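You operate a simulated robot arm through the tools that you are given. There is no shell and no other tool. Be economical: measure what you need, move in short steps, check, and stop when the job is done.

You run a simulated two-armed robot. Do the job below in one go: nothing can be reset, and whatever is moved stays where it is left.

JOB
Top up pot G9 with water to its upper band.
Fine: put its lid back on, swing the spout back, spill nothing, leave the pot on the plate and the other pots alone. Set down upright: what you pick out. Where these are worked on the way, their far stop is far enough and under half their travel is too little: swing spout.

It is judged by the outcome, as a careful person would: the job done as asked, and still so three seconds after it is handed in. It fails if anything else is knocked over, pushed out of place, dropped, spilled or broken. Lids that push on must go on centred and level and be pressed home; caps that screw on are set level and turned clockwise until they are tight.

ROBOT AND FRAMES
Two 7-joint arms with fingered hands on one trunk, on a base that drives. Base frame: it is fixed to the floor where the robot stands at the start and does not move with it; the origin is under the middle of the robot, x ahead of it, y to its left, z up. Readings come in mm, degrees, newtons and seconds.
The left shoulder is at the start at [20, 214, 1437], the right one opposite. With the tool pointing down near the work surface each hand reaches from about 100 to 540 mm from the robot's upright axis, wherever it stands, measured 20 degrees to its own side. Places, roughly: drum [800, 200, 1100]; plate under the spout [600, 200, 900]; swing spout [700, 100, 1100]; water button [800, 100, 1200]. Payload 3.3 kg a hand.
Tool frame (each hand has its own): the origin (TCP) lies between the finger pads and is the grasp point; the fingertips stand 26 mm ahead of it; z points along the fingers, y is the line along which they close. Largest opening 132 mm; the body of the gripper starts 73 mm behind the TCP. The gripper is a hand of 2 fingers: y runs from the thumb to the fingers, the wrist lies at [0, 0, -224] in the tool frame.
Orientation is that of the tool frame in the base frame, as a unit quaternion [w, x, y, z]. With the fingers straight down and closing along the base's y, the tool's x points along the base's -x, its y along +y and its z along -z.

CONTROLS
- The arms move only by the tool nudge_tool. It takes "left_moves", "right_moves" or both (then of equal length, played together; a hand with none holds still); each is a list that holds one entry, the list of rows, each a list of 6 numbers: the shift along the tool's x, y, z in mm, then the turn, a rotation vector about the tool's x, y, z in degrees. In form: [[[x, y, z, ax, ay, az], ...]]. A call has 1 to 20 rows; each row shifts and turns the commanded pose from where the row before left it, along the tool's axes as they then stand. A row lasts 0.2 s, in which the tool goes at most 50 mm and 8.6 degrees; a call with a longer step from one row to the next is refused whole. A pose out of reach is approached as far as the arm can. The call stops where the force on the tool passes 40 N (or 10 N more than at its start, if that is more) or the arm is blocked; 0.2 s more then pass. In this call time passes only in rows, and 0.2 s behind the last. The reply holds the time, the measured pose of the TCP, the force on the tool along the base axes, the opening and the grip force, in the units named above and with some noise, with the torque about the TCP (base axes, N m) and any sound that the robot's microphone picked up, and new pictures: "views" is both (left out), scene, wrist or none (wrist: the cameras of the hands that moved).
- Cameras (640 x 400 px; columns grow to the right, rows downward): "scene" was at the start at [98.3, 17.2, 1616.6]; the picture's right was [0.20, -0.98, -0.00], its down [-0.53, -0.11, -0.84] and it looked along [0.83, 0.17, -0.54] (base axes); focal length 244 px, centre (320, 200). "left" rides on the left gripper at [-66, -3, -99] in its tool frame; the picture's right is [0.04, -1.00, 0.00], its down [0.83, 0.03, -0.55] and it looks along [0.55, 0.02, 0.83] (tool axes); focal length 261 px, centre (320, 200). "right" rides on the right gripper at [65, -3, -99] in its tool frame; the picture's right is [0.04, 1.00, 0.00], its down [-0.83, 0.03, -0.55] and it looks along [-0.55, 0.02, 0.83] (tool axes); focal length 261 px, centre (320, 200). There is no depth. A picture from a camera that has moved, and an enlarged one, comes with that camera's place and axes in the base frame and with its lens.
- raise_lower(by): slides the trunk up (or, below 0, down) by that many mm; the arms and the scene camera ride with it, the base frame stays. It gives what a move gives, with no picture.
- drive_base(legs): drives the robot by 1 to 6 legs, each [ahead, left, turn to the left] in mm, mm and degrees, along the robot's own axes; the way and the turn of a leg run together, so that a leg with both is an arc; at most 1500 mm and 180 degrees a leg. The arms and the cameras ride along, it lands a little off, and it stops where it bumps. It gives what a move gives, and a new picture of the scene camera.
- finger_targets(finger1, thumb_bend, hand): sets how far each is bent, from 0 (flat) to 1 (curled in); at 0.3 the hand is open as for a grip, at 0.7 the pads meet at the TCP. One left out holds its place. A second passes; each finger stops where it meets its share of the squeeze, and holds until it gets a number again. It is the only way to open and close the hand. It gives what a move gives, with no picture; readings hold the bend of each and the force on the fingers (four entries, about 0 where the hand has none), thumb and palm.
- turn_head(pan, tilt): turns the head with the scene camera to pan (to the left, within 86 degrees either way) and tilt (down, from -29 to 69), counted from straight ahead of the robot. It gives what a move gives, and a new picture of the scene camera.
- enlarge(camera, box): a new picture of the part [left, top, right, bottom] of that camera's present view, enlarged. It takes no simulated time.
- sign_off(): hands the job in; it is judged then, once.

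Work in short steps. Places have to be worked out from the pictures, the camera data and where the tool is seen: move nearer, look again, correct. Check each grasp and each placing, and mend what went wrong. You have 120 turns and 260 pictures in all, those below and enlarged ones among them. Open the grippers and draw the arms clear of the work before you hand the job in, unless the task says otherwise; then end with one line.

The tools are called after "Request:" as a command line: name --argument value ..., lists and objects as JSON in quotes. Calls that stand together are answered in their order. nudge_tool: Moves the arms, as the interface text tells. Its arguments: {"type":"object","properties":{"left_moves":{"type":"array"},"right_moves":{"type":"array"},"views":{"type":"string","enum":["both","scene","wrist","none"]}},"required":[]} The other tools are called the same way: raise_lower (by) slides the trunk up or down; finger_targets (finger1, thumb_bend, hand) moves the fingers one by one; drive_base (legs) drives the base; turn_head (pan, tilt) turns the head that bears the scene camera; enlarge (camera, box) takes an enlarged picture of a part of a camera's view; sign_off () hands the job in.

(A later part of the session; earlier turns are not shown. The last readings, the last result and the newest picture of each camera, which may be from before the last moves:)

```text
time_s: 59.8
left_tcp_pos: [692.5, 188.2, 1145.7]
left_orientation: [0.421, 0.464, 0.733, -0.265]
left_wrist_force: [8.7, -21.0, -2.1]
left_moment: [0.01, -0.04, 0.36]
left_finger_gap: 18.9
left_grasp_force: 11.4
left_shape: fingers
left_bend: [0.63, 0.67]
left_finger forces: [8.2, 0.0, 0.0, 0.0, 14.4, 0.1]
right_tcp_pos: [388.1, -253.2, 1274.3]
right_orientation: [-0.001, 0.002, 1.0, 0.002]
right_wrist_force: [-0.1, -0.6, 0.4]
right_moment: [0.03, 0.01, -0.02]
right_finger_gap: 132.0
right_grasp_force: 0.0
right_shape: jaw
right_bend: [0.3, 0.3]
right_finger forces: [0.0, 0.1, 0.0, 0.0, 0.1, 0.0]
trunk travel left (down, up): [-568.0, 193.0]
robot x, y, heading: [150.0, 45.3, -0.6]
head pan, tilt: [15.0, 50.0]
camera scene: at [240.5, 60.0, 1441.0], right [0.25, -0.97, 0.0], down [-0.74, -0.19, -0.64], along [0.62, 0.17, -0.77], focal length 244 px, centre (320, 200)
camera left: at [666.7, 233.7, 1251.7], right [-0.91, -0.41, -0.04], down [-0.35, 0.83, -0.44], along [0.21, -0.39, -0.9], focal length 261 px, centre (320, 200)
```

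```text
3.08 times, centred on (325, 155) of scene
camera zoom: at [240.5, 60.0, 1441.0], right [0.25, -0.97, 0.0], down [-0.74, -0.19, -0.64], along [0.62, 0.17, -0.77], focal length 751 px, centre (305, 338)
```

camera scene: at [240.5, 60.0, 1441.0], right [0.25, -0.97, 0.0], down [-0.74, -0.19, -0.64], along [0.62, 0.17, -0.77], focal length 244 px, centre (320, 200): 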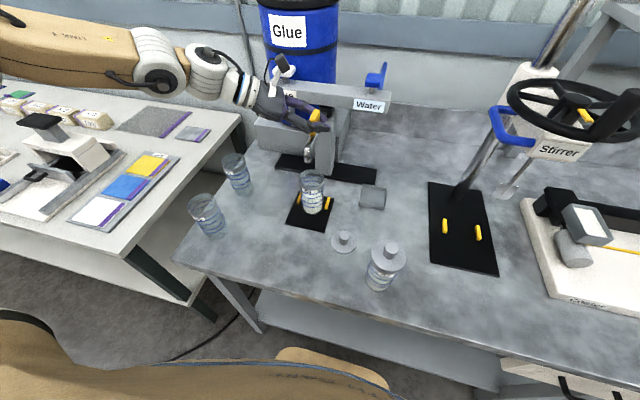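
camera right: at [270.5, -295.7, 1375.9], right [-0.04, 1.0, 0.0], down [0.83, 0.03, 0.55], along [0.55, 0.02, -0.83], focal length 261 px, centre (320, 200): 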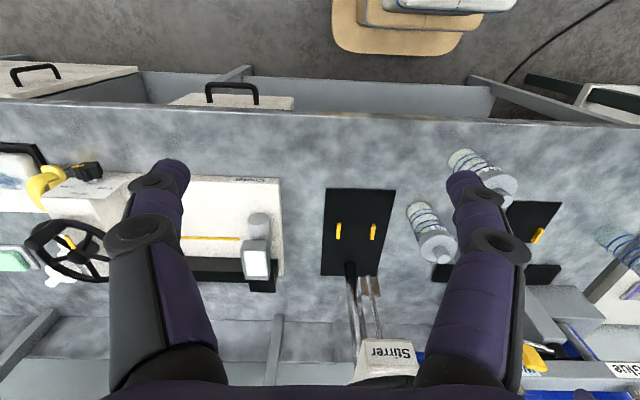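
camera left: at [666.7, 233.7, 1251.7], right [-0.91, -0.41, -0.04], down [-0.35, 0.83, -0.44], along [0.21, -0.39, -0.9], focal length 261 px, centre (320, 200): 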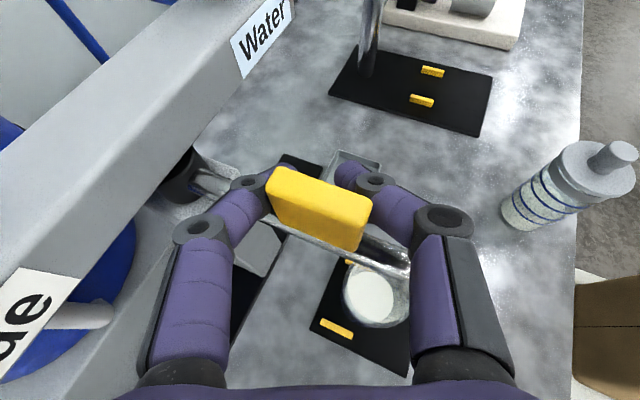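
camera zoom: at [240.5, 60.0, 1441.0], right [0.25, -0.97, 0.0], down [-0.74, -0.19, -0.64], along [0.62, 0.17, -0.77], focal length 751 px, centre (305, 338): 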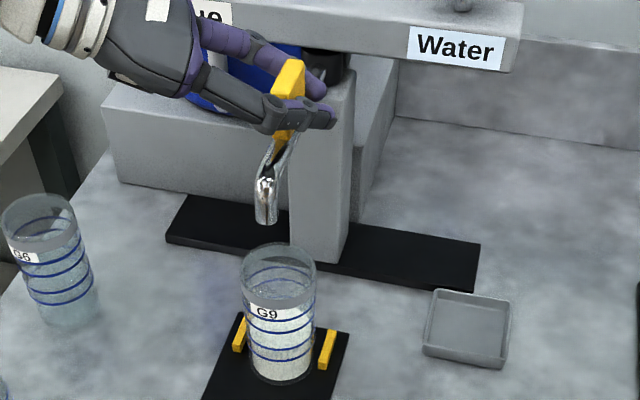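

The force rose to 21 N, so the far stop is reached, and the tip is over the pot mouth. I release the tab and retreat along the tool axis.

Request:
finger_targets --hand "left" --finger1 0.47 --thumb_bend 0.47

Request:
nudge_tool --left_moves '[[[0, 0, -15, 0, 0, 0], [0, 0, -25, 0, 0, 0], [0, 0, -30, 0, 0, 0]]]'

Request:
enlarge --camera "scene" --box '[280, 90, 370, 220]'

```text
time_s: 60.8
left_tcp_pos: [691.3, 194.6, 1145.1]
left_orientation: [0.422, 0.462, 0.734, -0.264]
left_wrist_force: [-0.8, 0.0, 0.3]
left_moment: [0.01, 0.01, 0.02]
left_finger_gap: 76.0
left_grasp_force: 0.1
left_shape: fingers
left_bend: [0.47, 0.47]
left_finger forces: [0.1, 0.0, 0.0, 0.0, 0.1, 0.1]
right_tcp_pos: [386.3, -246.0, 1276.4]
right_orientation: [0.001, 0.002, 1.0, 0.001]
right_wrist_force: [0.4, -0.1, 1.0]
right_moment: [0.02, 0.01, 0.0]
right_finger_gap: 131.6
right_grasp_force: 0.0
right_shape: jaw
right_bend: [0.3, 0.3]
right_finger forces: [0.1, 0.0, 0.0, 0.1, 0.1, 0.1]
trunk travel left (down, up): [-568.0, 193.0]
robot x, y, heading: [150.2, 50.2, -0.2]
head pan, tilt: [15.0, 50.0]
```

```text
time_s: 61.6
left_tcp_pos: [663.4, 249.0, 1179.6]
left_orientation: [0.422, 0.462, 0.733, -0.265]
left_wrist_force: [0.1, -0.1, 0.5]
left_moment: [0.03, 0.01, -0.01]
left_finger_gap: 76.1
left_grasp_force: 0.0
left_shape: fingers
left_bend: [0.47, 0.47]
left_finger forces: [0.0, 0.1, 0.0, 0.0, 0.0, 0.0]
right_tcp_pos: [385.1, -247.3, 1277.1]
right_orientation: [0.001, 0.001, 1.0, 0.0]
right_wrist_force: [0.2, 0.7, -0.9]
right_moment: [0.02, 0.03, 0.01]
right_finger_gap: 132.1
right_grasp_force: 0.0
right_shape: jaw
right_bend: [0.3, 0.3]
right_finger forces: [0.0, 0.1, 0.1, 0.0, 0.0, 0.0]
trunk travel left (down, up): [-568.0, 193.0]
robot x, y, heading: [150.2, 48.8, -0.4]
head pan, tilt: [15.0, 50.0]
camera scene: at [237.6, 66.4, 1441.2], right [0.26, -0.97, 0.0], down [-0.74, -0.2, -0.64], along [0.62, 0.16, -0.77], focal length 244 px, centre (320, 200)
camera left: at [638.7, 295.2, 1285.6], right [-0.91, -0.41, -0.04], down [-0.36, 0.82, -0.44], along [0.21, -0.39, -0.9], focal length 261 px, centre (320, 200)
```

scene: 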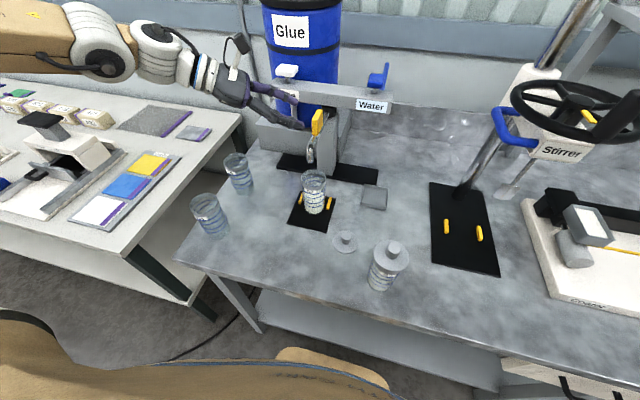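
left: 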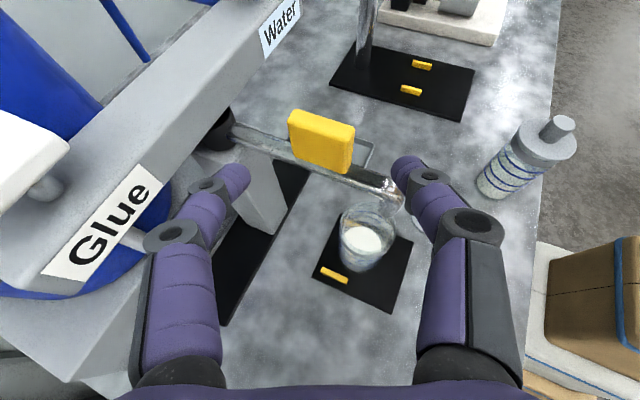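

```text
3.08 times, centred on (325, 155) of scene
camera zoom: at [237.6, 66.4, 1441.2], right [0.26, -0.97, 0.0], down [-0.74, -0.2, -0.64], along [0.62, 0.16, -0.77], focal length 751 px, centre (305, 338)
```

zoom: 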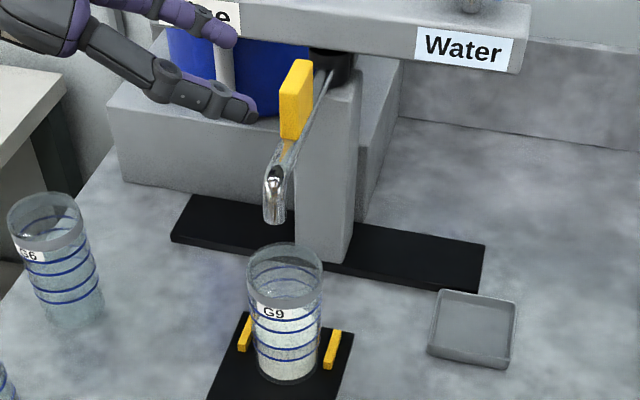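

The spout tip is over the pot mouth at its far stop. The water button top is at about (790,88,1210). I raise the hand and yaw it back to point straight ahead, then close the fingers as a poker.

Request:
nudge_tool --left_moves '[[[-26, 0, -15, 0, 0, 0], [-26, 0, -15, 0, 0, 0], [0, 0, 0, -7.4, 0, -4.28], [0, 0, 0, -7.4, 0, -4.28], [0, 0, 0, -7.4, 0, -4.28], [0, 0, 0, -7.4, 0, -4.28], [0, 0, 0, -7.4, 0, -4.28], [0, 0, 0, -7.4, 0, -4.28], [0, 0, 0, -7.4, 0, -4.28]]]' --views "none"

Request:
finger_targets --hand "left" --finger1 0.71 --thumb_bend 0.71

```text
time_s: 63.6
left_tcp_pos: [663.7, 247.1, 1241.1]
left_orientation: [0.5, 0.035, 0.865, -0.017]
left_wrist_force: [-0.1, 0.8, 0.4]
left_moment: [0.01, -0.05, 0.01]
left_finger_gap: 76.5
left_grasp_force: 0.0
left_shape: fingers
left_bend: [0.47, 0.47]
left_finger forces: [0.0, 0.1, 0.1, 0.0, 0.0, 0.0]
right_tcp_pos: [386.6, -248.7, 1276.3]
right_orientation: [0.0, 0.001, 1.0, 0.001]
right_wrist_force: [0.4, 0.0, 0.0]
right_moment: [0.02, 0.02, -0.01]
right_finger_gap: 131.7
right_grasp_force: 0.0
right_shape: jaw
right_bend: [0.3, 0.3]
right_finger forces: [0.0, 0.1, 0.1, 0.0, 0.1, 0.0]
trunk travel left (down, up): [-568.0, 193.0]
robot x, y, heading: [149.6, 48.1, -0.2]
head pan, tilt: [15.0, 50.0]
```

```text
time_s: 64.6
left_tcp_pos: [663.9, 249.3, 1239.3]
left_orientation: [0.498, 0.036, 0.866, -0.02]
left_wrist_force: [0.2, -0.7, 0.0]
left_moment: [0.02, 0.0, -0.03]
left_finger_gap: 0.1
left_grasp_force: 0.1
left_shape: fingers
left_bend: [0.71, 0.71]
left_finger forces: [0.1, 0.0, 0.0, 0.0, 0.0, 0.0]
right_tcp_pos: [385.4, -246.6, 1275.1]
right_orientation: [0.0, 0.002, 1.0, 0.0]
right_wrist_force: [-0.4, 0.3, -0.2]
right_moment: [-0.01, 0.02, 0.02]
right_finger_gap: 131.8
right_grasp_force: 0.0
right_shape: jaw
right_bend: [0.3, 0.3]
right_finger forces: [0.1, 0.0, 0.0, 0.1, 0.0, 0.0]
trunk travel left (down, up): [-568.0, 193.0]
robot x, y, heading: [157.0, 49.2, -0.4]
head pan, tilt: [15.0, 50.0]
```

The hand now points ahead with fingers closed. I move sideways in front of and above the water button.

Request:
nudge_tool --left_moves '[[[-14, -37, 11.5, 0, 0, 0], [-14, -37, 11.5, 0, 0, 0], [-14, -37, 11.5, 0, 0, 0], [-14, -37, 11.5, 0, 0, 0]]]'

```text
time_s: 65.6
left_tcp_pos: [720.9, 94.4, 1262.7]
left_orientation: [0.499, 0.037, 0.866, -0.019]
left_wrist_force: [0.3, -0.2, -0.5]
left_moment: [0.01, 0.0, 0.02]
left_finger_gap: 0.0
left_grasp_force: 0.1
left_shape: fingers
left_bend: [0.71, 0.71]
left_finger forces: [0.0, 0.1, 0.0, 0.0, 0.0, 0.0]
right_tcp_pos: [385.1, -248.7, 1274.9]
right_orientation: [0.0, 0.002, 1.0, 0.001]
right_wrist_force: [-0.1, -0.6, 0.2]
right_moment: [-0.02, 0.0, -0.01]
right_finger_gap: 131.9
right_grasp_force: 0.0
right_shape: jaw
right_bend: [0.3, 0.3]
right_finger forces: [0.1, 0.1, 0.0, 0.0, 0.0, 0.0]
trunk travel left (down, up): [-568.0, 193.0]
robot x, y, heading: [152.3, 43.9, -0.3]
head pan, tilt: [15.0, 50.0]
camera scene: at [238.5, 64.5, 1441.1], right [0.26, -0.97, 0.0], down [-0.74, -0.2, -0.64], along [0.62, 0.17, -0.77], focal length 244 px, centre (320, 200)
camera left: at [668.3, 95.2, 1368.3], right [-0.1, -0.99, -0.04], down [-0.89, 0.11, -0.44], along [0.44, -0.01, -0.9], focal length 261 px, centre (320, 200)
```

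scene: 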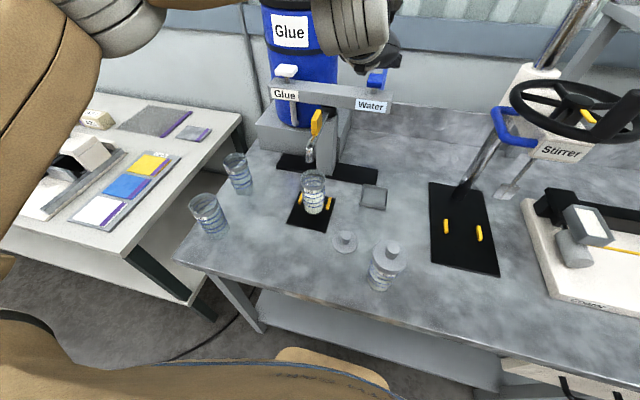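
left: 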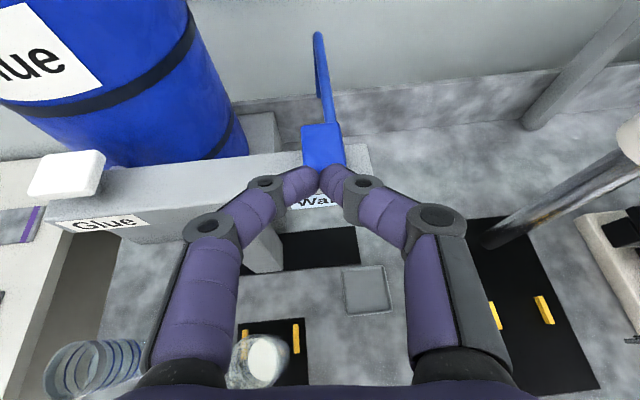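

The button top is at about (793,87,1208). I bring the fingertips just above it.

Request:
nudge_tool --left_moves '[[[-1.8, -1, 25, 0, 0, 0], [-1.8, -1, 25, 0, 0, 0]]]' --views "wrist"

Request:
enlarge --camera "scene" --box '[300, 160, 330, 220]'

Request:
enlarge --camera "scene" --box '[330, 40, 410, 120]'

```text
time_s: 66.2
left_tcp_pos: [765.7, 88.6, 1241.2]
left_orientation: [0.499, 0.034, 0.866, -0.018]
left_wrist_force: [-0.3, 0.0, -0.8]
left_moment: [-0.02, -0.04, 0.01]
left_finger_gap: 0.0
left_grasp_force: 0.0
left_shape: fingers
left_bend: [0.71, 0.71]
left_finger forces: [0.0, 0.0, 0.0, 0.0, 0.1, 0.0]
right_tcp_pos: [386.2, -246.1, 1276.0]
right_orientation: [0.0, 0.002, 1.0, 0.0]
right_wrist_force: [-0.1, -0.6, -0.4]
right_moment: [-0.01, -0.02, -0.02]
right_finger_gap: 131.9
right_grasp_force: 0.1
right_shape: jaw
right_bend: [0.3, 0.3]
right_finger forces: [0.0, 0.0, 0.0, 0.0, 0.0, 0.0]
trunk travel left (down, up): [-568.0, 193.0]
robot x, y, heading: [154.9, 45.7, 0.0]
head pan, tilt: [15.0, 50.0]
camera left: at [713.0, 90.4, 1347.3], right [-0.1, -0.99, -0.04], down [-0.89, 0.11, -0.44], along [0.44, -0.01, -0.9], focal length 261 px, centre (320, 200)
```

left: 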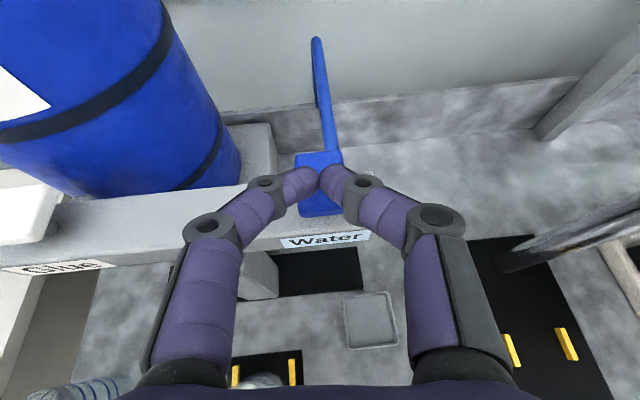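

```text
6.67 times, centred on (315, 190) of scene
camera zoom: at [238.5, 66.0, 1441.1], right [0.26, -0.97, 0.0], down [-0.74, -0.2, -0.64], along [0.62, 0.16, -0.77], focal length 1627 px, centre (353, 267)
```

zoom: 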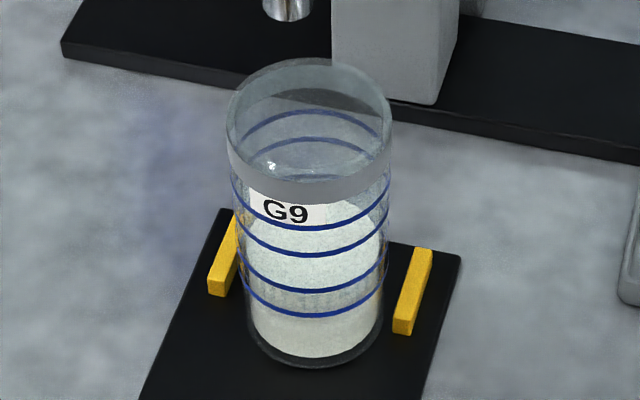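

```text
5.00 times, centred on (370, 80) of scene
camera zoom: at [238.5, 66.0, 1441.1], right [0.26, -0.97, 0.0], down [-0.74, -0.2, -0.64], along [0.62, 0.16, -0.77], focal length 1220 px, centre (70, 800)
```

zoom: 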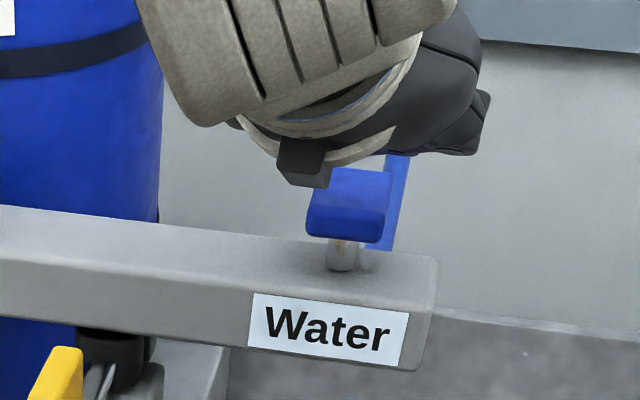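

The fingertips are over the button block. I step down 12 mm to find contact.

Request:
nudge_tool --left_moves '[[[3.46, 0, 2, 0, 0, 0], [3.46, 0, 2, 0, 0, 0], [3.46, 0, 2, 0, 0, 0]]]' --views "none"

```text
time_s: 67.0
left_tcp_pos: [765.9, 89.9, 1230.3]
left_orientation: [0.499, 0.036, 0.866, -0.019]
left_wrist_force: [0.7, 0.5, 0.0]
left_moment: [-0.03, 0.01, 0.02]
left_finger_gap: 0.0
left_grasp_force: 0.0
left_shape: fingers
left_bend: [0.71, 0.71]
left_finger forces: [0.1, 0.0, 0.0, 0.0, 0.0, 0.0]
right_tcp_pos: [386.1, -247.0, 1276.3]
right_orientation: [0.0, 0.003, 1.0, 0.0]
right_wrist_force: [0.4, 0.0, 0.3]
right_moment: [0.0, -0.01, 0.01]
right_finger_gap: 131.8
right_grasp_force: 0.1
right_shape: jaw
right_bend: [0.3, 0.3]
right_finger forces: [0.1, 0.1, 0.0, 0.1, 0.0, 0.1]
trunk travel left (down, up): [-568.0, 193.0]
robot x, y, heading: [147.4, 47.6, -0.2]
head pan, tilt: [15.0, 50.0]
```

No contact yet. I step down 4 mm more, and then another 4.

Request:
nudge_tool --left_moves '[[[1.73, 0, 1, 0, 0, 0], [1.73, 0, 1, 0, 0, 0]]]' --views "none"

Request:
nudge_tool --left_moves '[[[1.73, 0, 1, 0, 0, 0]]]' --views "none"

```text
time_s: 67.6
left_tcp_pos: [764.4, 89.5, 1227.3]
left_orientation: [0.499, 0.035, 0.866, -0.018]
left_wrist_force: [0.5, 0.3, -0.9]
left_moment: [-0.01, 0.0, 0.0]
left_finger_gap: 0.0
left_grasp_force: 0.0
left_shape: fingers
left_bend: [0.71, 0.71]
left_finger forces: [0.1, 0.0, 0.0, 0.0, 0.0, 0.1]
right_tcp_pos: [386.3, -247.3, 1275.3]
right_orientation: [0.0, 0.002, 1.0, 0.0]
right_wrist_force: [0.2, 0.2, 0.0]
right_moment: [-0.02, 0.04, -0.02]
right_finger_gap: 131.8
right_grasp_force: 0.1
right_shape: jaw
right_bend: [0.3, 0.3]
right_finger forces: [0.1, 0.0, 0.0, 0.0, 0.1, 0.1]
trunk travel left (down, up): [-568.0, 193.0]
robot x, y, heading: [150.8, 49.6, 0.2]
head pan, tilt: [15.0, 50.0]
```

```text
time_s: 68.0
left_tcp_pos: [764.6, 90.7, 1224.6]
left_orientation: [0.499, 0.035, 0.866, -0.018]
left_wrist_force: [0.8, 0.2, -0.5]
left_moment: [-0.01, 0.01, -0.03]
left_finger_gap: 0.0
left_grasp_force: 0.1
left_shape: fingers
left_bend: [0.71, 0.71]
left_finger forces: [0.0, 0.1, 0.0, 0.0, 0.0, 0.1]
right_tcp_pos: [386.2, -245.9, 1276.6]
right_orientation: [0.001, 0.002, 1.0, 0.0]
right_wrist_force: [0.3, 0.0, -0.5]
right_moment: [0.01, -0.01, 0.03]
right_finger_gap: 132.1
right_grasp_force: 0.1
right_shape: jaw
right_bend: [0.3, 0.3]
right_finger forces: [0.1, 0.1, 0.0, 0.0, 0.0, 0.0]
trunk travel left (down, up): [-568.0, 193.0]
robot x, y, heading: [151.2, 48.6, -0.2]
head pan, tilt: [15.0, 50.0]
```

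Still free at z≈1225. I continue 4 mm and look.

Request:
nudge_tool --left_moves '[[[1.73, 0, 1, 0, 0, 0], [1.73, 0, 1, 0, 0, 0]]]' --views "wrist"

Request:
enlarge --camera "scene" --box '[330, 40, 410, 120]'

```text
time_s: 68.6
left_tcp_pos: [763.7, 90.0, 1221.4]
left_orientation: [0.499, 0.035, 0.866, -0.018]
left_wrist_force: [1.0, 0.0, 0.3]
left_moment: [0.02, -0.02, 0.0]
left_finger_gap: 0.0
left_grasp_force: 0.0
left_shape: fingers
left_bend: [0.71, 0.71]
left_finger forces: [0.0, 0.0, 0.0, 0.0, 0.0, 0.1]
right_tcp_pos: [385.9, -246.3, 1275.5]
right_orientation: [0.0, 0.002, 1.0, 0.0]
right_wrist_force: [0.7, -0.5, 0.1]
right_moment: [0.01, -0.03, 0.0]
right_finger_gap: 131.9
right_grasp_force: 0.0
right_shape: jaw
right_bend: [0.3, 0.3]
right_finger forces: [0.1, 0.0, 0.0, 0.0, 0.0, 0.0]
trunk travel left (down, up): [-568.0, 193.0]
robot x, y, heading: [153.3, 46.4, -0.3]
head pan, tilt: [15.0, 50.0]
camera left: at [711.7, 90.5, 1326.8], right [-0.1, -0.99, -0.04], down [-0.89, 0.11, -0.44], along [0.44, -0.01, -0.9], focal length 261 px, centre (320, 200)
```

left: 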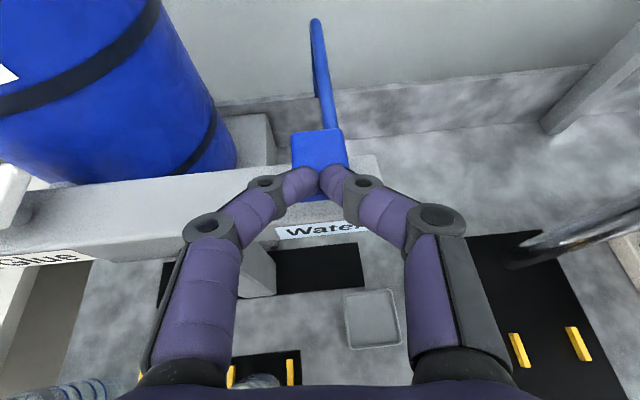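

```text
5.00 times, centred on (370, 80) of scene
camera zoom: at [238.4, 65.8, 1441.1], right [0.26, -0.97, 0.0], down [-0.74, -0.2, -0.64], along [0.62, 0.16, -0.77], focal length 1220 px, centre (70, 800)
```

zoom: 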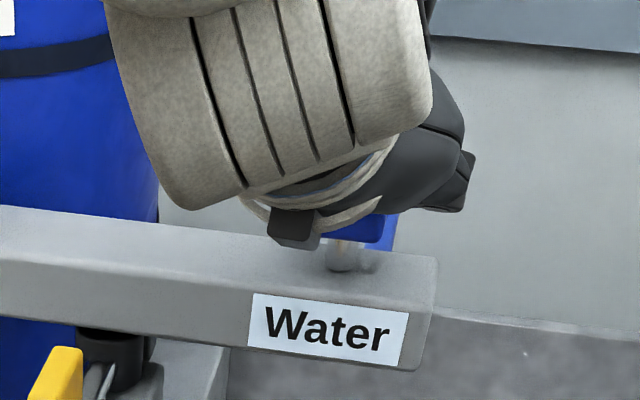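

The block is actually centred at about (800,87) with its top at about z=1200, so my tips are at its front edge, just above. I rise 4 mm, go 12 mm ahead, then come down again.

Request:
nudge_tool --left_moves '[[[-3.46, 0, -2, 0, 0, 0], [-6, 2, 10.4, 0, 0, 0], [3.46, 0, 2, 0, 0, 0], [1.73, 0, 1, 0, 0, 0]]]' --views "none"

```text
time_s: 69.6
left_tcp_pos: [775.6, 90.6, 1219.7]
left_orientation: [0.499, 0.035, 0.866, -0.019]
left_wrist_force: [0.1, 0.3, -0.6]
left_moment: [0.0, -0.03, 0.02]
left_finger_gap: 0.3
left_grasp_force: 0.0
left_shape: fingers
left_bend: [0.71, 0.71]
left_finger forces: [0.0, 0.0, 0.0, 0.0, 0.0, 0.1]
right_tcp_pos: [386.0, -247.1, 1276.3]
right_orientation: [0.0, 0.002, 1.0, 0.0]
right_wrist_force: [0.2, 0.9, -0.1]
right_moment: [0.0, -0.01, 0.02]
right_finger_gap: 131.7
right_grasp_force: 0.1
right_shape: jaw
right_bend: [0.3, 0.3]
right_finger forces: [0.0, 0.1, 0.0, 0.0, 0.0, 0.1]
trunk travel left (down, up): [-568.0, 193.0]
robot x, y, heading: [151.4, 43.1, -0.4]
head pan, tilt: [15.0, 50.0]
```

I step down 2 mm at a time, looking for contact force.

Request:
nudge_tool --left_moves '[[[1.73, 0, 1, 0, 0, 0], [1.73, 0, 1, 0, 0, 0]]]' --views "none"

Request:
nudge_tool --left_moves '[[[1.73, 0, 1, 0, 0, 0]]]' --views "none"

```text
time_s: 70.2
left_tcp_pos: [775.8, 89.4, 1214.8]
left_orientation: [0.5, 0.036, 0.865, -0.019]
left_wrist_force: [-0.1, -0.5, 1.6]
left_moment: [-0.04, -0.02, -0.02]
left_finger_gap: 0.0
left_grasp_force: 1.5
left_shape: fingers
left_bend: [0.71, 0.71]
left_finger forces: [0.0, 0.0, 0.0, 0.0, 2.4, 0.0]
right_tcp_pos: [385.5, -246.8, 1277.0]
right_orientation: [0.0, 0.002, 1.0, 0.0]
right_wrist_force: [0.0, 0.2, 0.8]
right_moment: [-0.03, -0.01, 0.02]
right_finger_gap: 132.0
right_grasp_force: 0.0
right_shape: jaw
right_bend: [0.3, 0.3]
right_finger forces: [0.1, 0.0, 0.0, 0.0, 0.0, 0.0]
trunk travel left (down, up): [-568.0, 193.0]
robot x, y, heading: [152.3, 45.6, -0.6]
head pan, tilt: [15.0, 50.0]
```

```text
time_s: 70.6
left_tcp_pos: [775.1, 91.0, 1213.2]
left_orientation: [0.499, 0.036, 0.866, -0.019]
left_wrist_force: [0.8, 0.1, 2.7]
left_moment: [-0.05, -0.05, 0.01]
left_finger_gap: 0.2
left_grasp_force: 1.7
left_shape: fingers
left_bend: [0.71, 0.71]
left_finger forces: [0.1, 0.1, 0.1, 0.0, 3.2, 0.0]
right_tcp_pos: [385.4, -246.4, 1275.4]
right_orientation: [-0.001, 0.001, 1.0, 0.0]
right_wrist_force: [0.4, 0.5, 0.4]
right_moment: [0.02, -0.02, 0.03]
right_finger_gap: 131.9
right_grasp_force: 0.1
right_shape: jaw
right_bend: [0.3, 0.3]
right_finger forces: [0.0, 0.0, 0.0, 0.0, 0.1, 0.0]
trunk travel left (down, up): [-568.0, 193.0]
robot x, y, heading: [147.0, 45.8, -0.1]
head pan, tilt: [15.0, 50.0]
```

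Contact with a springy button (2.7 N). I check whether water is running yet.

Request:
enlarge --camera "scene" --box '[290, 120, 340, 220]'

Request:
nudge_tool --left_moves '[[[1.73, 0, 1, 0, 0, 0], [-1.73, 0, -1, 0, 0, 0]]]' --views "none"

Request:
enlarge --camera "scene" --box '[290, 120, 340, 220]'

```text
4.00 times, centred on (315, 170) of scene
camera zoom: at [238.2, 65.7, 1441.2], right [0.26, -0.97, 0.0], down [-0.74, -0.2, -0.64], along [0.62, 0.16, -0.77], focal length 976 px, centre (340, 320)
```

zoom: 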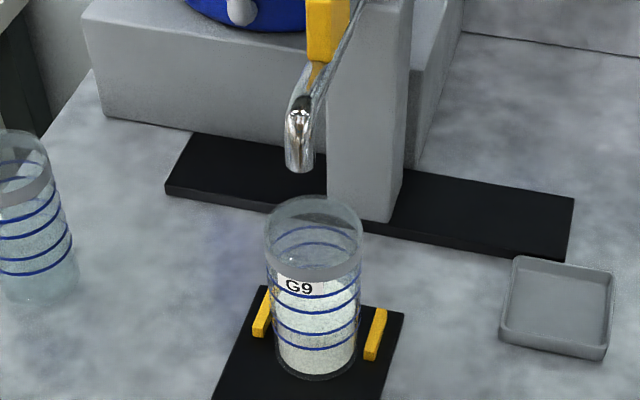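

```text
time_s: 71.2
left_tcp_pos: [776.3, 90.9, 1213.8]
left_orientation: [0.5, 0.034, 0.865, -0.017]
left_wrist_force: [0.8, -0.5, 2.4]
left_moment: [0.01, -0.03, 0.03]
left_finger_gap: 0.0
left_grasp_force: 1.5
left_shape: fingers
left_bend: [0.71, 0.71]
left_finger forces: [0.0, 0.0, 0.1, 0.0, 3.2, 0.0]
right_tcp_pos: [385.3, -247.0, 1276.8]
right_orientation: [-0.002, 0.002, 1.0, 0.0]
right_wrist_force: [0.5, -0.8, 0.1]
right_moment: [-0.01, -0.04, 0.02]
right_finger_gap: 131.8
right_grasp_force: 0.1
right_shape: jaw
right_bend: [0.3, 0.3]
right_finger forces: [0.0, 0.0, 0.1, 0.0, 0.0, 0.0]
trunk travel left (down, up): [-568.0, 193.0]
robot x, y, heading: [154.2, 45.0, -0.2]
head pan, tilt: [15.0, 50.0]
heard: click
```

```text
4.00 times, centred on (315, 170) of scene
camera zoom: at [238.2, 65.7, 1441.2], right [0.26, -0.97, 0.0], down [-0.74, -0.2, -0.64], along [0.62, 0.16, -0.77], focal length 976 px, centre (340, 320)
```

zoom: 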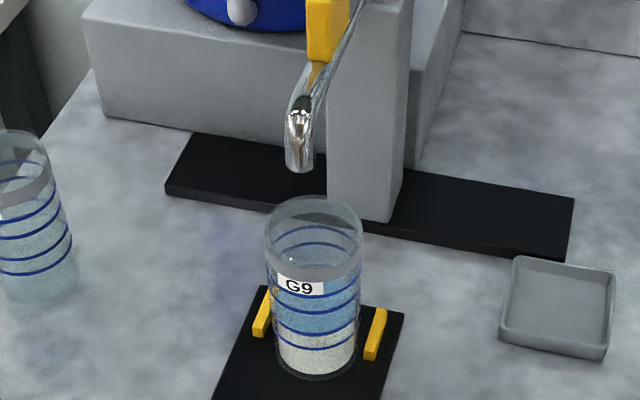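

A click, and blue water has entered. I zoom in to read the level before doing anything else.

Request:
enlarge --camera "scene" --box '[300, 165, 330, 215]'

```text
8.00 times, centred on (315, 190) of scene
camera zoom: at [238.2, 65.7, 1441.2], right [0.26, -0.97, 0.0], down [-0.74, -0.2, -0.64], along [0.62, 0.16, -0.77], focal length 1952 px, centre (360, 280)
```

zoom: 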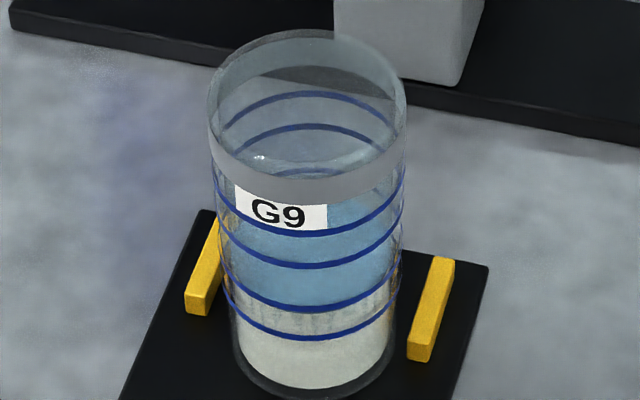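

The water covers the surface as a thin layer; the level front edge is near line 3 (top of the lower band). The button seems to run only while pressed. I press for about 0.6 s and compare.

Request:
nudge_tool --left_moves '[[[2.6, 0, 1.5, 0, 0, 0], [0, 0, 0, 0, 0, 0], [0, 0, 0, 0, 0, 0], [-2.6, 0, -1.5, 0, 0, 0]]]' --views "none"

Request:
enlarge --camera "scene" --box '[300, 165, 330, 215]'

```text
time_s: 72.2
left_tcp_pos: [776.2, 89.7, 1212.8]
left_orientation: [0.499, 0.035, 0.866, -0.018]
left_wrist_force: [-0.5, 0.0, 3.3]
left_moment: [-0.04, -0.01, -0.02]
left_finger_gap: 0.0
left_grasp_force: 1.7
left_shape: fingers
left_bend: [0.71, 0.71]
left_finger forces: [0.1, 0.1, 0.1, 0.0, 3.7, 0.0]
right_tcp_pos: [384.1, -247.0, 1276.3]
right_orientation: [0.001, 0.002, 1.0, 0.0]
right_wrist_force: [0.1, -0.4, -0.8]
right_moment: [0.03, -0.02, 0.0]
right_finger_gap: 131.7
right_grasp_force: 0.1
right_shape: jaw
right_bend: [0.3, 0.3]
right_finger forces: [0.0, 0.1, 0.0, 0.0, 0.0, 0.0]
trunk travel left (down, up): [-568.0, 193.0]
robot x, y, heading: [151.4, 45.5, -0.2]
head pan, tilt: [15.0, 50.0]
```

```text
8.00 times, centred on (315, 190) of scene
camera zoom: at [237.9, 65.8, 1441.2], right [0.26, -0.97, 0.0], down [-0.74, -0.2, -0.64], along [0.62, 0.16, -0.77], focal length 1952 px, centre (360, 280)
```

zoom: 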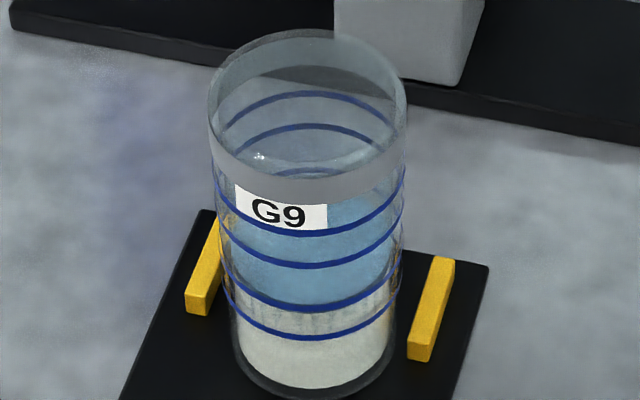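

I pass half a second without pressing further to see if the level still rises (latched or not).

Request:
nudge_tool --left_moves '[[[-1.73, 0, -1, 0, 0, 0], [0, 0, 0, 0, 0, 0], [0, 0, 0, 0, 0, 0]]]' --views "none"

Request:
enlarge --camera "scene" --box '[300, 165, 330, 215]'

Request:
enlarge --camera "scene" --box '[290, 120, 340, 220]'

```text
time_s: 73.0
left_tcp_pos: [776.5, 90.6, 1215.8]
left_orientation: [0.499, 0.034, 0.866, -0.017]
left_wrist_force: [0.0, -0.2, 1.4]
left_moment: [-0.01, -0.01, 0.0]
left_finger_gap: 0.1
left_grasp_force: 0.9
left_shape: fingers
left_bend: [0.71, 0.71]
left_finger forces: [0.0, 0.0, 0.0, 0.0, 2.4, 0.1]
right_tcp_pos: [385.9, -247.2, 1277.4]
right_orientation: [0.0, 0.001, 1.0, 0.0]
right_wrist_force: [0.1, -0.2, -0.3]
right_moment: [0.0, -0.01, -0.02]
right_finger_gap: 132.2
right_grasp_force: 0.1
right_shape: jaw
right_bend: [0.3, 0.3]
right_finger forces: [0.0, 0.0, 0.0, 0.0, 0.0, 0.1]
trunk travel left (down, up): [-568.0, 193.0]
robot x, y, heading: [149.5, 46.3, -0.2]
head pan, tilt: [15.0, 50.0]
```

```text
8.00 times, centred on (315, 190) of scene
camera zoom: at [238.1, 65.7, 1441.2], right [0.26, -0.97, 0.0], down [-0.74, -0.2, -0.64], along [0.62, 0.16, -0.77], focal length 1952 px, centre (360, 280)
```

zoom: 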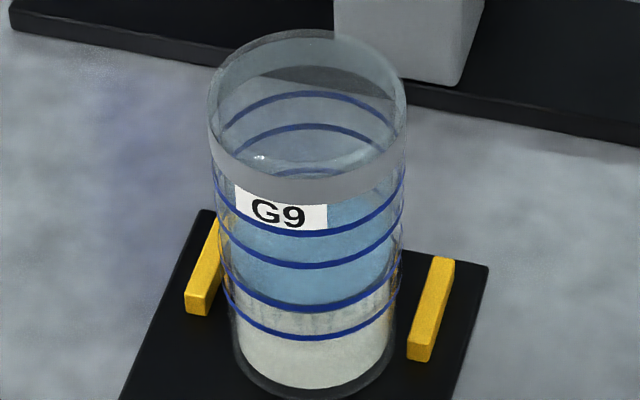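

```text
4.00 times, centred on (315, 170) of scene
camera zoom: at [238.1, 65.7, 1441.2], right [0.26, -0.97, 0.0], down [-0.74, -0.2, -0.64], along [0.62, 0.16, -0.77], focal length 976 px, centre (340, 320)
```

zoom: 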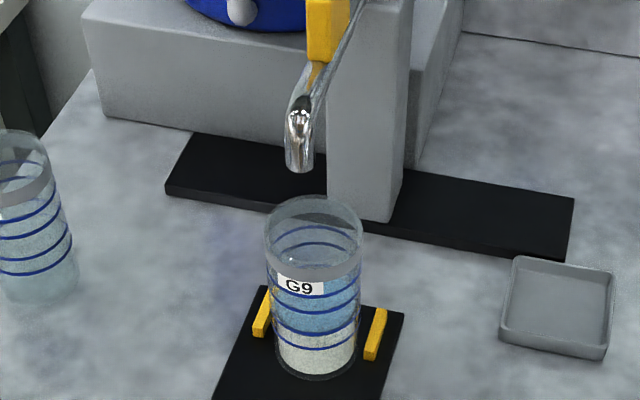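

The flow stops when not pressed. I press 7 mm down, hold about 1 s, and check the stream and level while it stays pressed.

Request:
nudge_tool --left_moves '[[[3.46, 0, 2, 0, 0, 0], [2.6, 0, 1.5, 0, 0, 0], [0, 0, 0, 0, 0, 0], [0, 0, 0, 0, 0, 0]]]' --views "none"

Request:
enlarge --camera "scene" --box '[290, 120, 340, 220]'

Request:
enlarge --camera "scene" --box '[300, 165, 330, 215]'

```text
time_s: 74.0
left_tcp_pos: [777.2, 90.7, 1208.1]
left_orientation: [0.5, 0.036, 0.865, -0.02]
left_wrist_force: [1.5, 0.2, 3.6]
left_moment: [-0.03, -0.08, 0.01]
left_finger_gap: 0.0
left_grasp_force: 2.7
left_shape: fingers
left_bend: [0.71, 0.71]
left_finger forces: [0.0, 0.0, 0.0, 0.0, 5.5, 0.0]
right_tcp_pos: [384.7, -246.5, 1276.1]
right_orientation: [0.0, 0.002, 1.0, 0.0]
right_wrist_force: [-0.4, 0.2, -0.7]
right_moment: [-0.02, 0.02, -0.01]
right_finger_gap: 132.2
right_grasp_force: 0.1
right_shape: jaw
right_bend: [0.3, 0.3]
right_finger forces: [0.1, 0.1, 0.1, 0.1, 0.0, 0.1]
trunk travel left (down, up): [-568.0, 193.0]
robot x, y, heading: [150.9, 47.7, -0.2]
head pan, tilt: [15.0, 50.0]
```

```text
4.00 times, centred on (315, 170) of scene
camera zoom: at [238.2, 65.8, 1441.2], right [0.26, -0.97, 0.0], down [-0.74, -0.2, -0.64], along [0.62, 0.16, -0.77], focal length 976 px, centre (340, 320)
```

zoom: 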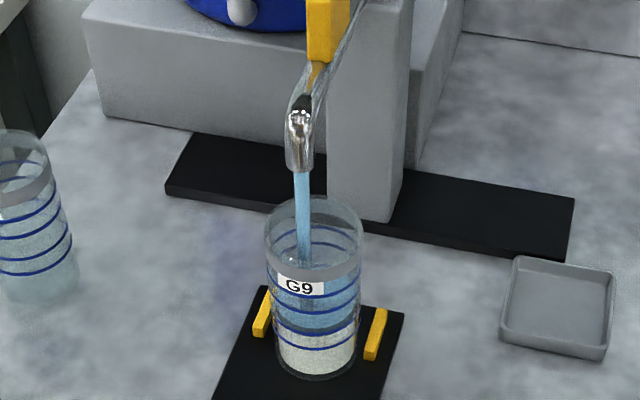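

```text
8.00 times, centred on (315, 190) of scene
camera zoom: at [238.2, 65.8, 1441.2], right [0.26, -0.97, 0.0], down [-0.74, -0.2, -0.64], along [0.62, 0.16, -0.77], focal length 1952 px, centre (360, 280)
```

zoom: 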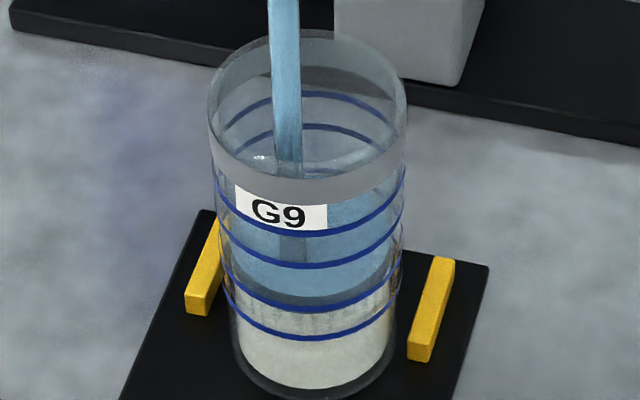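

The stream falls cleanly into the pot. The front edge of the surface is at row≈296 (line 3 ≈306, line 2 ≈266, line 1 ≈235) and the target is ≈250. I hold about 1.8 s more and recheck.

Request:
nudge_tool --left_moves '[[[0, 0, 0, 0, 0, 0], [0, 0, 0, 0, 0, 0], [0, 0, 0, 0, 0, 0], [0, 0, 0, 0, 0, 0], [0, 0, 0, 0, 0, 0], [0, 0, 0, 0, 0, 0], [0, 0, 0, 0, 0, 0], [0, 0, 0, 0, 0, 0]]]' --views "none"

Request:
enlarge --camera "scene" --box '[300, 165, 330, 215]'

```text
time_s: 75.8
left_tcp_pos: [775.6, 89.8, 1209.3]
left_orientation: [0.499, 0.035, 0.865, -0.019]
left_wrist_force: [2.3, 0.3, 4.5]
left_moment: [-0.04, -0.1, -0.01]
left_finger_gap: 0.0
left_grasp_force: 2.8
left_shape: fingers
left_bend: [0.71, 0.71]
left_finger forces: [0.0, 0.1, 0.0, 0.0, 5.5, 0.0]
right_tcp_pos: [387.5, -246.1, 1275.4]
right_orientation: [0.0, 0.002, 1.0, -0.001]
right_wrist_force: [-0.5, 0.1, 0.3]
right_moment: [0.03, 0.0, 0.0]
right_finger_gap: 132.1
right_grasp_force: 0.1
right_shape: jaw
right_bend: [0.3, 0.3]
right_finger forces: [0.0, 0.0, 0.1, 0.0, 0.0, 0.1]
trunk travel left (down, up): [-568.0, 193.0]
robot x, y, heading: [148.1, 47.1, -0.1]
head pan, tilt: [15.0, 50.0]
```

```text
8.00 times, centred on (315, 190) of scene
camera zoom: at [238.1, 65.8, 1441.2], right [0.26, -0.97, 0.0], down [-0.74, -0.2, -0.64], along [0.62, 0.16, -0.77], focal length 1952 px, centre (360, 280)
```

zoom: 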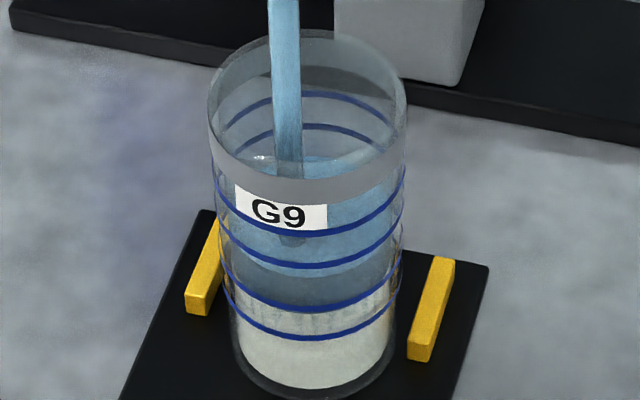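

Front edge ≈275 and back edge ≈157: about halfway from line 3 to line 2. The rate is about 12 px/s. I hold about 1.6 s more and recheck.

Request:
nudge_tool --left_moves '[[[0, 0, 0, 0, 0, 0], [0, 0, 0, 0, 0, 0], [0, 0, 0, 0, 0, 0], [0, 0, 0, 0, 0, 0], [0, 0, 0, 0, 0, 0], [0, 0, 0, 0, 0, 0], [0, 0, 0, 0, 0, 0]]]' --views "none"

Request:
enlarge --camera "scene" --box '[300, 165, 330, 215]'

```text
time_s: 77.4
left_tcp_pos: [776.6, 90.4, 1209.2]
left_orientation: [0.499, 0.035, 0.866, -0.019]
left_wrist_force: [0.9, 0.3, 4.2]
left_moment: [-0.05, -0.09, 0.0]
left_finger_gap: 0.0
left_grasp_force: 2.4
left_shape: fingers
left_bend: [0.71, 0.71]
left_finger forces: [0.1, 0.0, 0.0, 0.1, 5.5, 0.1]
right_tcp_pos: [386.2, -247.6, 1274.8]
right_orientation: [0.0, 0.003, 1.0, -0.001]
right_wrist_force: [0.1, 0.1, -0.3]
right_moment: [0.0, -0.02, -0.01]
right_finger_gap: 131.8
right_grasp_force: 0.0
right_shape: jaw
right_bend: [0.3, 0.3]
right_finger forces: [0.0, 0.0, 0.1, 0.0, 0.1, 0.0]
trunk travel left (down, up): [-568.0, 193.0]
robot x, y, heading: [150.2, 49.4, -0.3]
head pan, tilt: [15.0, 50.0]
```

```text
8.00 times, centred on (315, 190) of scene
camera zoom: at [238.1, 65.8, 1441.2], right [0.26, -0.97, 0.0], down [-0.74, -0.2, -0.64], along [0.62, 0.16, -0.77], focal length 1952 px, centre (360, 280)
```

zoom: 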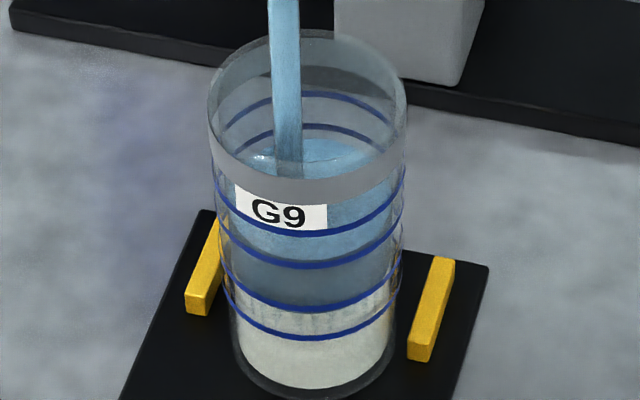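

The level is now about at line 2 (lower edge of the upper band). I hold 0.8 s more, then release and inspect.

Request:
nudge_tool --left_moves '[[[0, 0, 0, 0, 0, 0], [0, 0, 0, 0, 0, 0], [0, 0, 0, 0, 0, 0], [0, 0, 0, 0, 0, 0], [-6.92, 0, -4, 0, 0, 0]]]' --views "none"

Request:
enlarge --camera "scene" --box '[300, 165, 330, 215]'

```text
time_s: 78.6
left_tcp_pos: [775.5, 90.8, 1215.0]
left_orientation: [0.498, 0.036, 0.866, -0.018]
left_wrist_force: [0.2, -0.1, 1.2]
left_moment: [-0.02, 0.0, 0.0]
left_finger_gap: 0.2
left_grasp_force: 1.2
left_shape: fingers
left_bend: [0.71, 0.71]
left_finger forces: [0.0, 0.0, 0.0, 0.0, 2.2, 0.1]
right_tcp_pos: [385.7, -246.5, 1275.8]
right_orientation: [0.001, 0.002, 1.0, 0.0]
right_wrist_force: [-0.6, -0.1, 0.2]
right_moment: [-0.02, 0.01, 0.01]
right_finger_gap: 131.8
right_grasp_force: 0.1
right_shape: jaw
right_bend: [0.3, 0.3]
right_finger forces: [0.1, 0.1, 0.1, 0.0, 0.0, 0.0]
trunk travel left (down, up): [-568.0, 193.0]
robot x, y, heading: [150.4, 47.2, -0.1]
head pan, tilt: [15.0, 50.0]
```

```text
8.00 times, centred on (315, 190) of scene
camera zoom: at [238.2, 65.8, 1441.1], right [0.26, -0.97, 0.0], down [-0.74, -0.2, -0.64], along [0.62, 0.16, -0.77], focal length 1952 px, centre (360, 280)
```

zoom: 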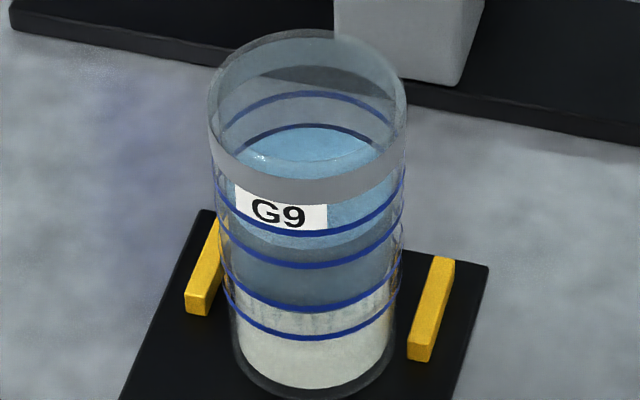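

The level is about 30 % into the upper band. I give one more short pulse (about 0.5 s) to centre it.

Request:
nudge_tool --left_moves '[[[6.1, 0, 3.5, 0, 0, 0], [0, 0, 0, 0, 0, 0], [0, 0, 0, 0, 0, 0], [-6.1, 0, -3.5, 0, 0, 0]]]' --views "none"

Request:
enlarge --camera "scene" --box '[300, 165, 330, 215]'

```text
time_s: 79.6
left_tcp_pos: [776.3, 90.2, 1215.9]
left_orientation: [0.498, 0.036, 0.866, -0.019]
left_wrist_force: [0.7, 0.1, 1.0]
left_moment: [-0.02, -0.06, 0.03]
left_finger_gap: 0.0
left_grasp_force: 1.2
left_shape: fingers
left_bend: [0.71, 0.71]
left_finger forces: [0.0, 0.1, 0.0, 0.0, 2.5, 0.0]
right_tcp_pos: [385.4, -247.1, 1275.3]
right_orientation: [0.001, 0.002, 1.0, 0.0]
right_wrist_force: [0.4, -0.7, -0.1]
right_moment: [0.01, 0.0, 0.03]
right_finger_gap: 131.8
right_grasp_force: 0.1
right_shape: jaw
right_bend: [0.3, 0.3]
right_finger forces: [0.0, 0.0, 0.0, 0.1, 0.0, 0.1]
trunk travel left (down, up): [-568.0, 193.0]
robot x, y, heading: [150.6, 45.6, -0.2]
head pan, tilt: [15.0, 50.0]
heard: click
```

```text
8.00 times, centred on (315, 190) of scene
camera zoom: at [238.2, 65.8, 1441.1], right [0.26, -0.97, 0.0], down [-0.74, -0.2, -0.64], along [0.62, 0.16, -0.77], focal length 1952 px, centre (360, 280)
```

zoom: 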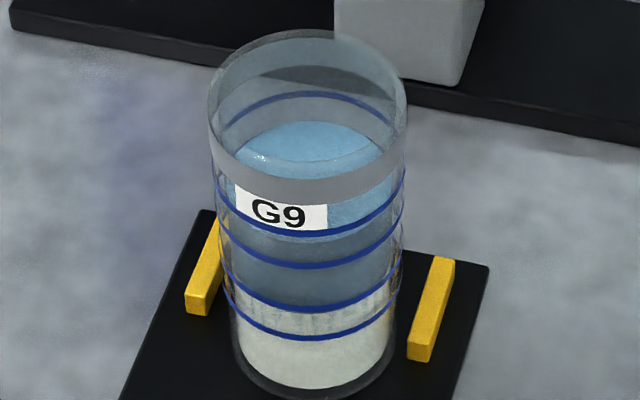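

The level is now mid upper band (front ≈244 between lines at 235 and 266), the button is released and no stream shows. I lift off and bring the closed fingers round to the left side of the spout tab, high up first.

Request:
nudge_tool --left_moves '[[[-34.6, 0, -20, 0, 0, 0], [17.4, -2.8, -30.2, 0, 0, 0], [17.4, -2.8, -30.2, 0, 0, 0], [17.4, -2.8, -30.2, 0, 0, 0], [1.5, 37.4, -2.7, 0, 0, 0], [1.5, 37.4, -2.7, 0, 0, 0], [1.5, 37.4, -2.7, 0, 0, 0], [1.5, 37.4, -2.7, 0, 0, 0]]]'

```text
time_s: 81.4
left_tcp_pos: [671.7, 243.3, 1258.0]
left_orientation: [0.498, 0.036, 0.866, -0.02]
left_wrist_force: [-0.5, 1.0, 0.6]
left_moment: [-0.02, -0.02, 0.01]
left_finger_gap: 0.1
left_grasp_force: 0.2
left_shape: fingers
left_bend: [0.71, 0.71]
left_finger forces: [0.0, 0.0, 0.1, 0.0, 0.0, 0.0]
right_tcp_pos: [385.9, -245.4, 1276.9]
right_orientation: [0.0, 0.002, 1.0, 0.0]
right_wrist_force: [-0.5, -0.4, 0.4]
right_moment: [0.0, -0.03, 0.0]
right_finger_gap: 131.8
right_grasp_force: 0.0
right_shape: jaw
right_bend: [0.3, 0.3]
right_finger forces: [0.1, 0.1, 0.0, 0.0, 0.0, 0.0]
trunk travel left (down, up): [-568.0, 193.0]
robot x, y, heading: [149.6, 48.4, -0.2]
head pan, tilt: [15.0, 50.0]
camera scene: at [238.1, 67.4, 1441.1], right [0.26, -0.97, 0.0], down [-0.74, -0.2, -0.64], along [0.62, 0.16, -0.77], focal length 244 px, centre (320, 200)
camera left: at [618.9, 244.2, 1363.6], right [-0.1, -0.99, -0.04], down [-0.89, 0.11, -0.44], along [0.45, -0.01, -0.9], focal length 261 px, centre (320, 200)
```

scene: 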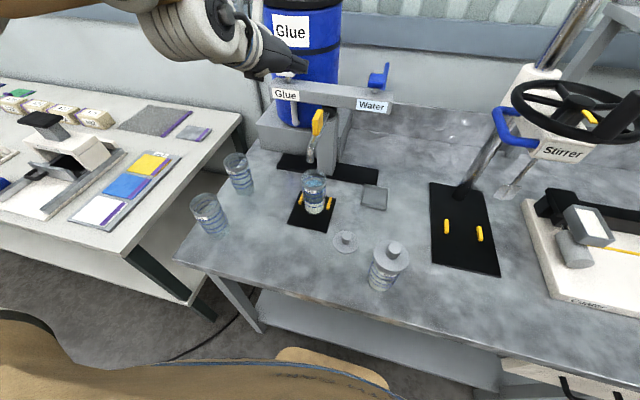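
left: 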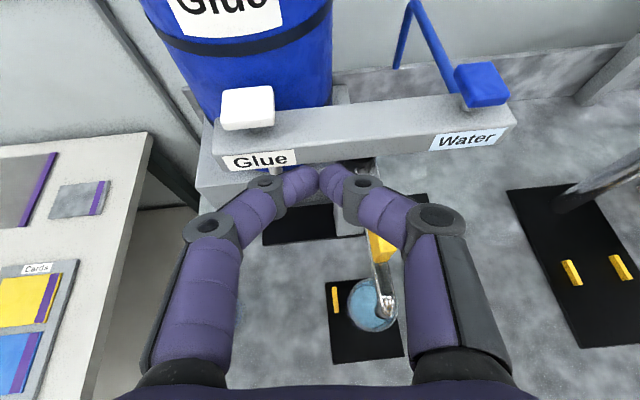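

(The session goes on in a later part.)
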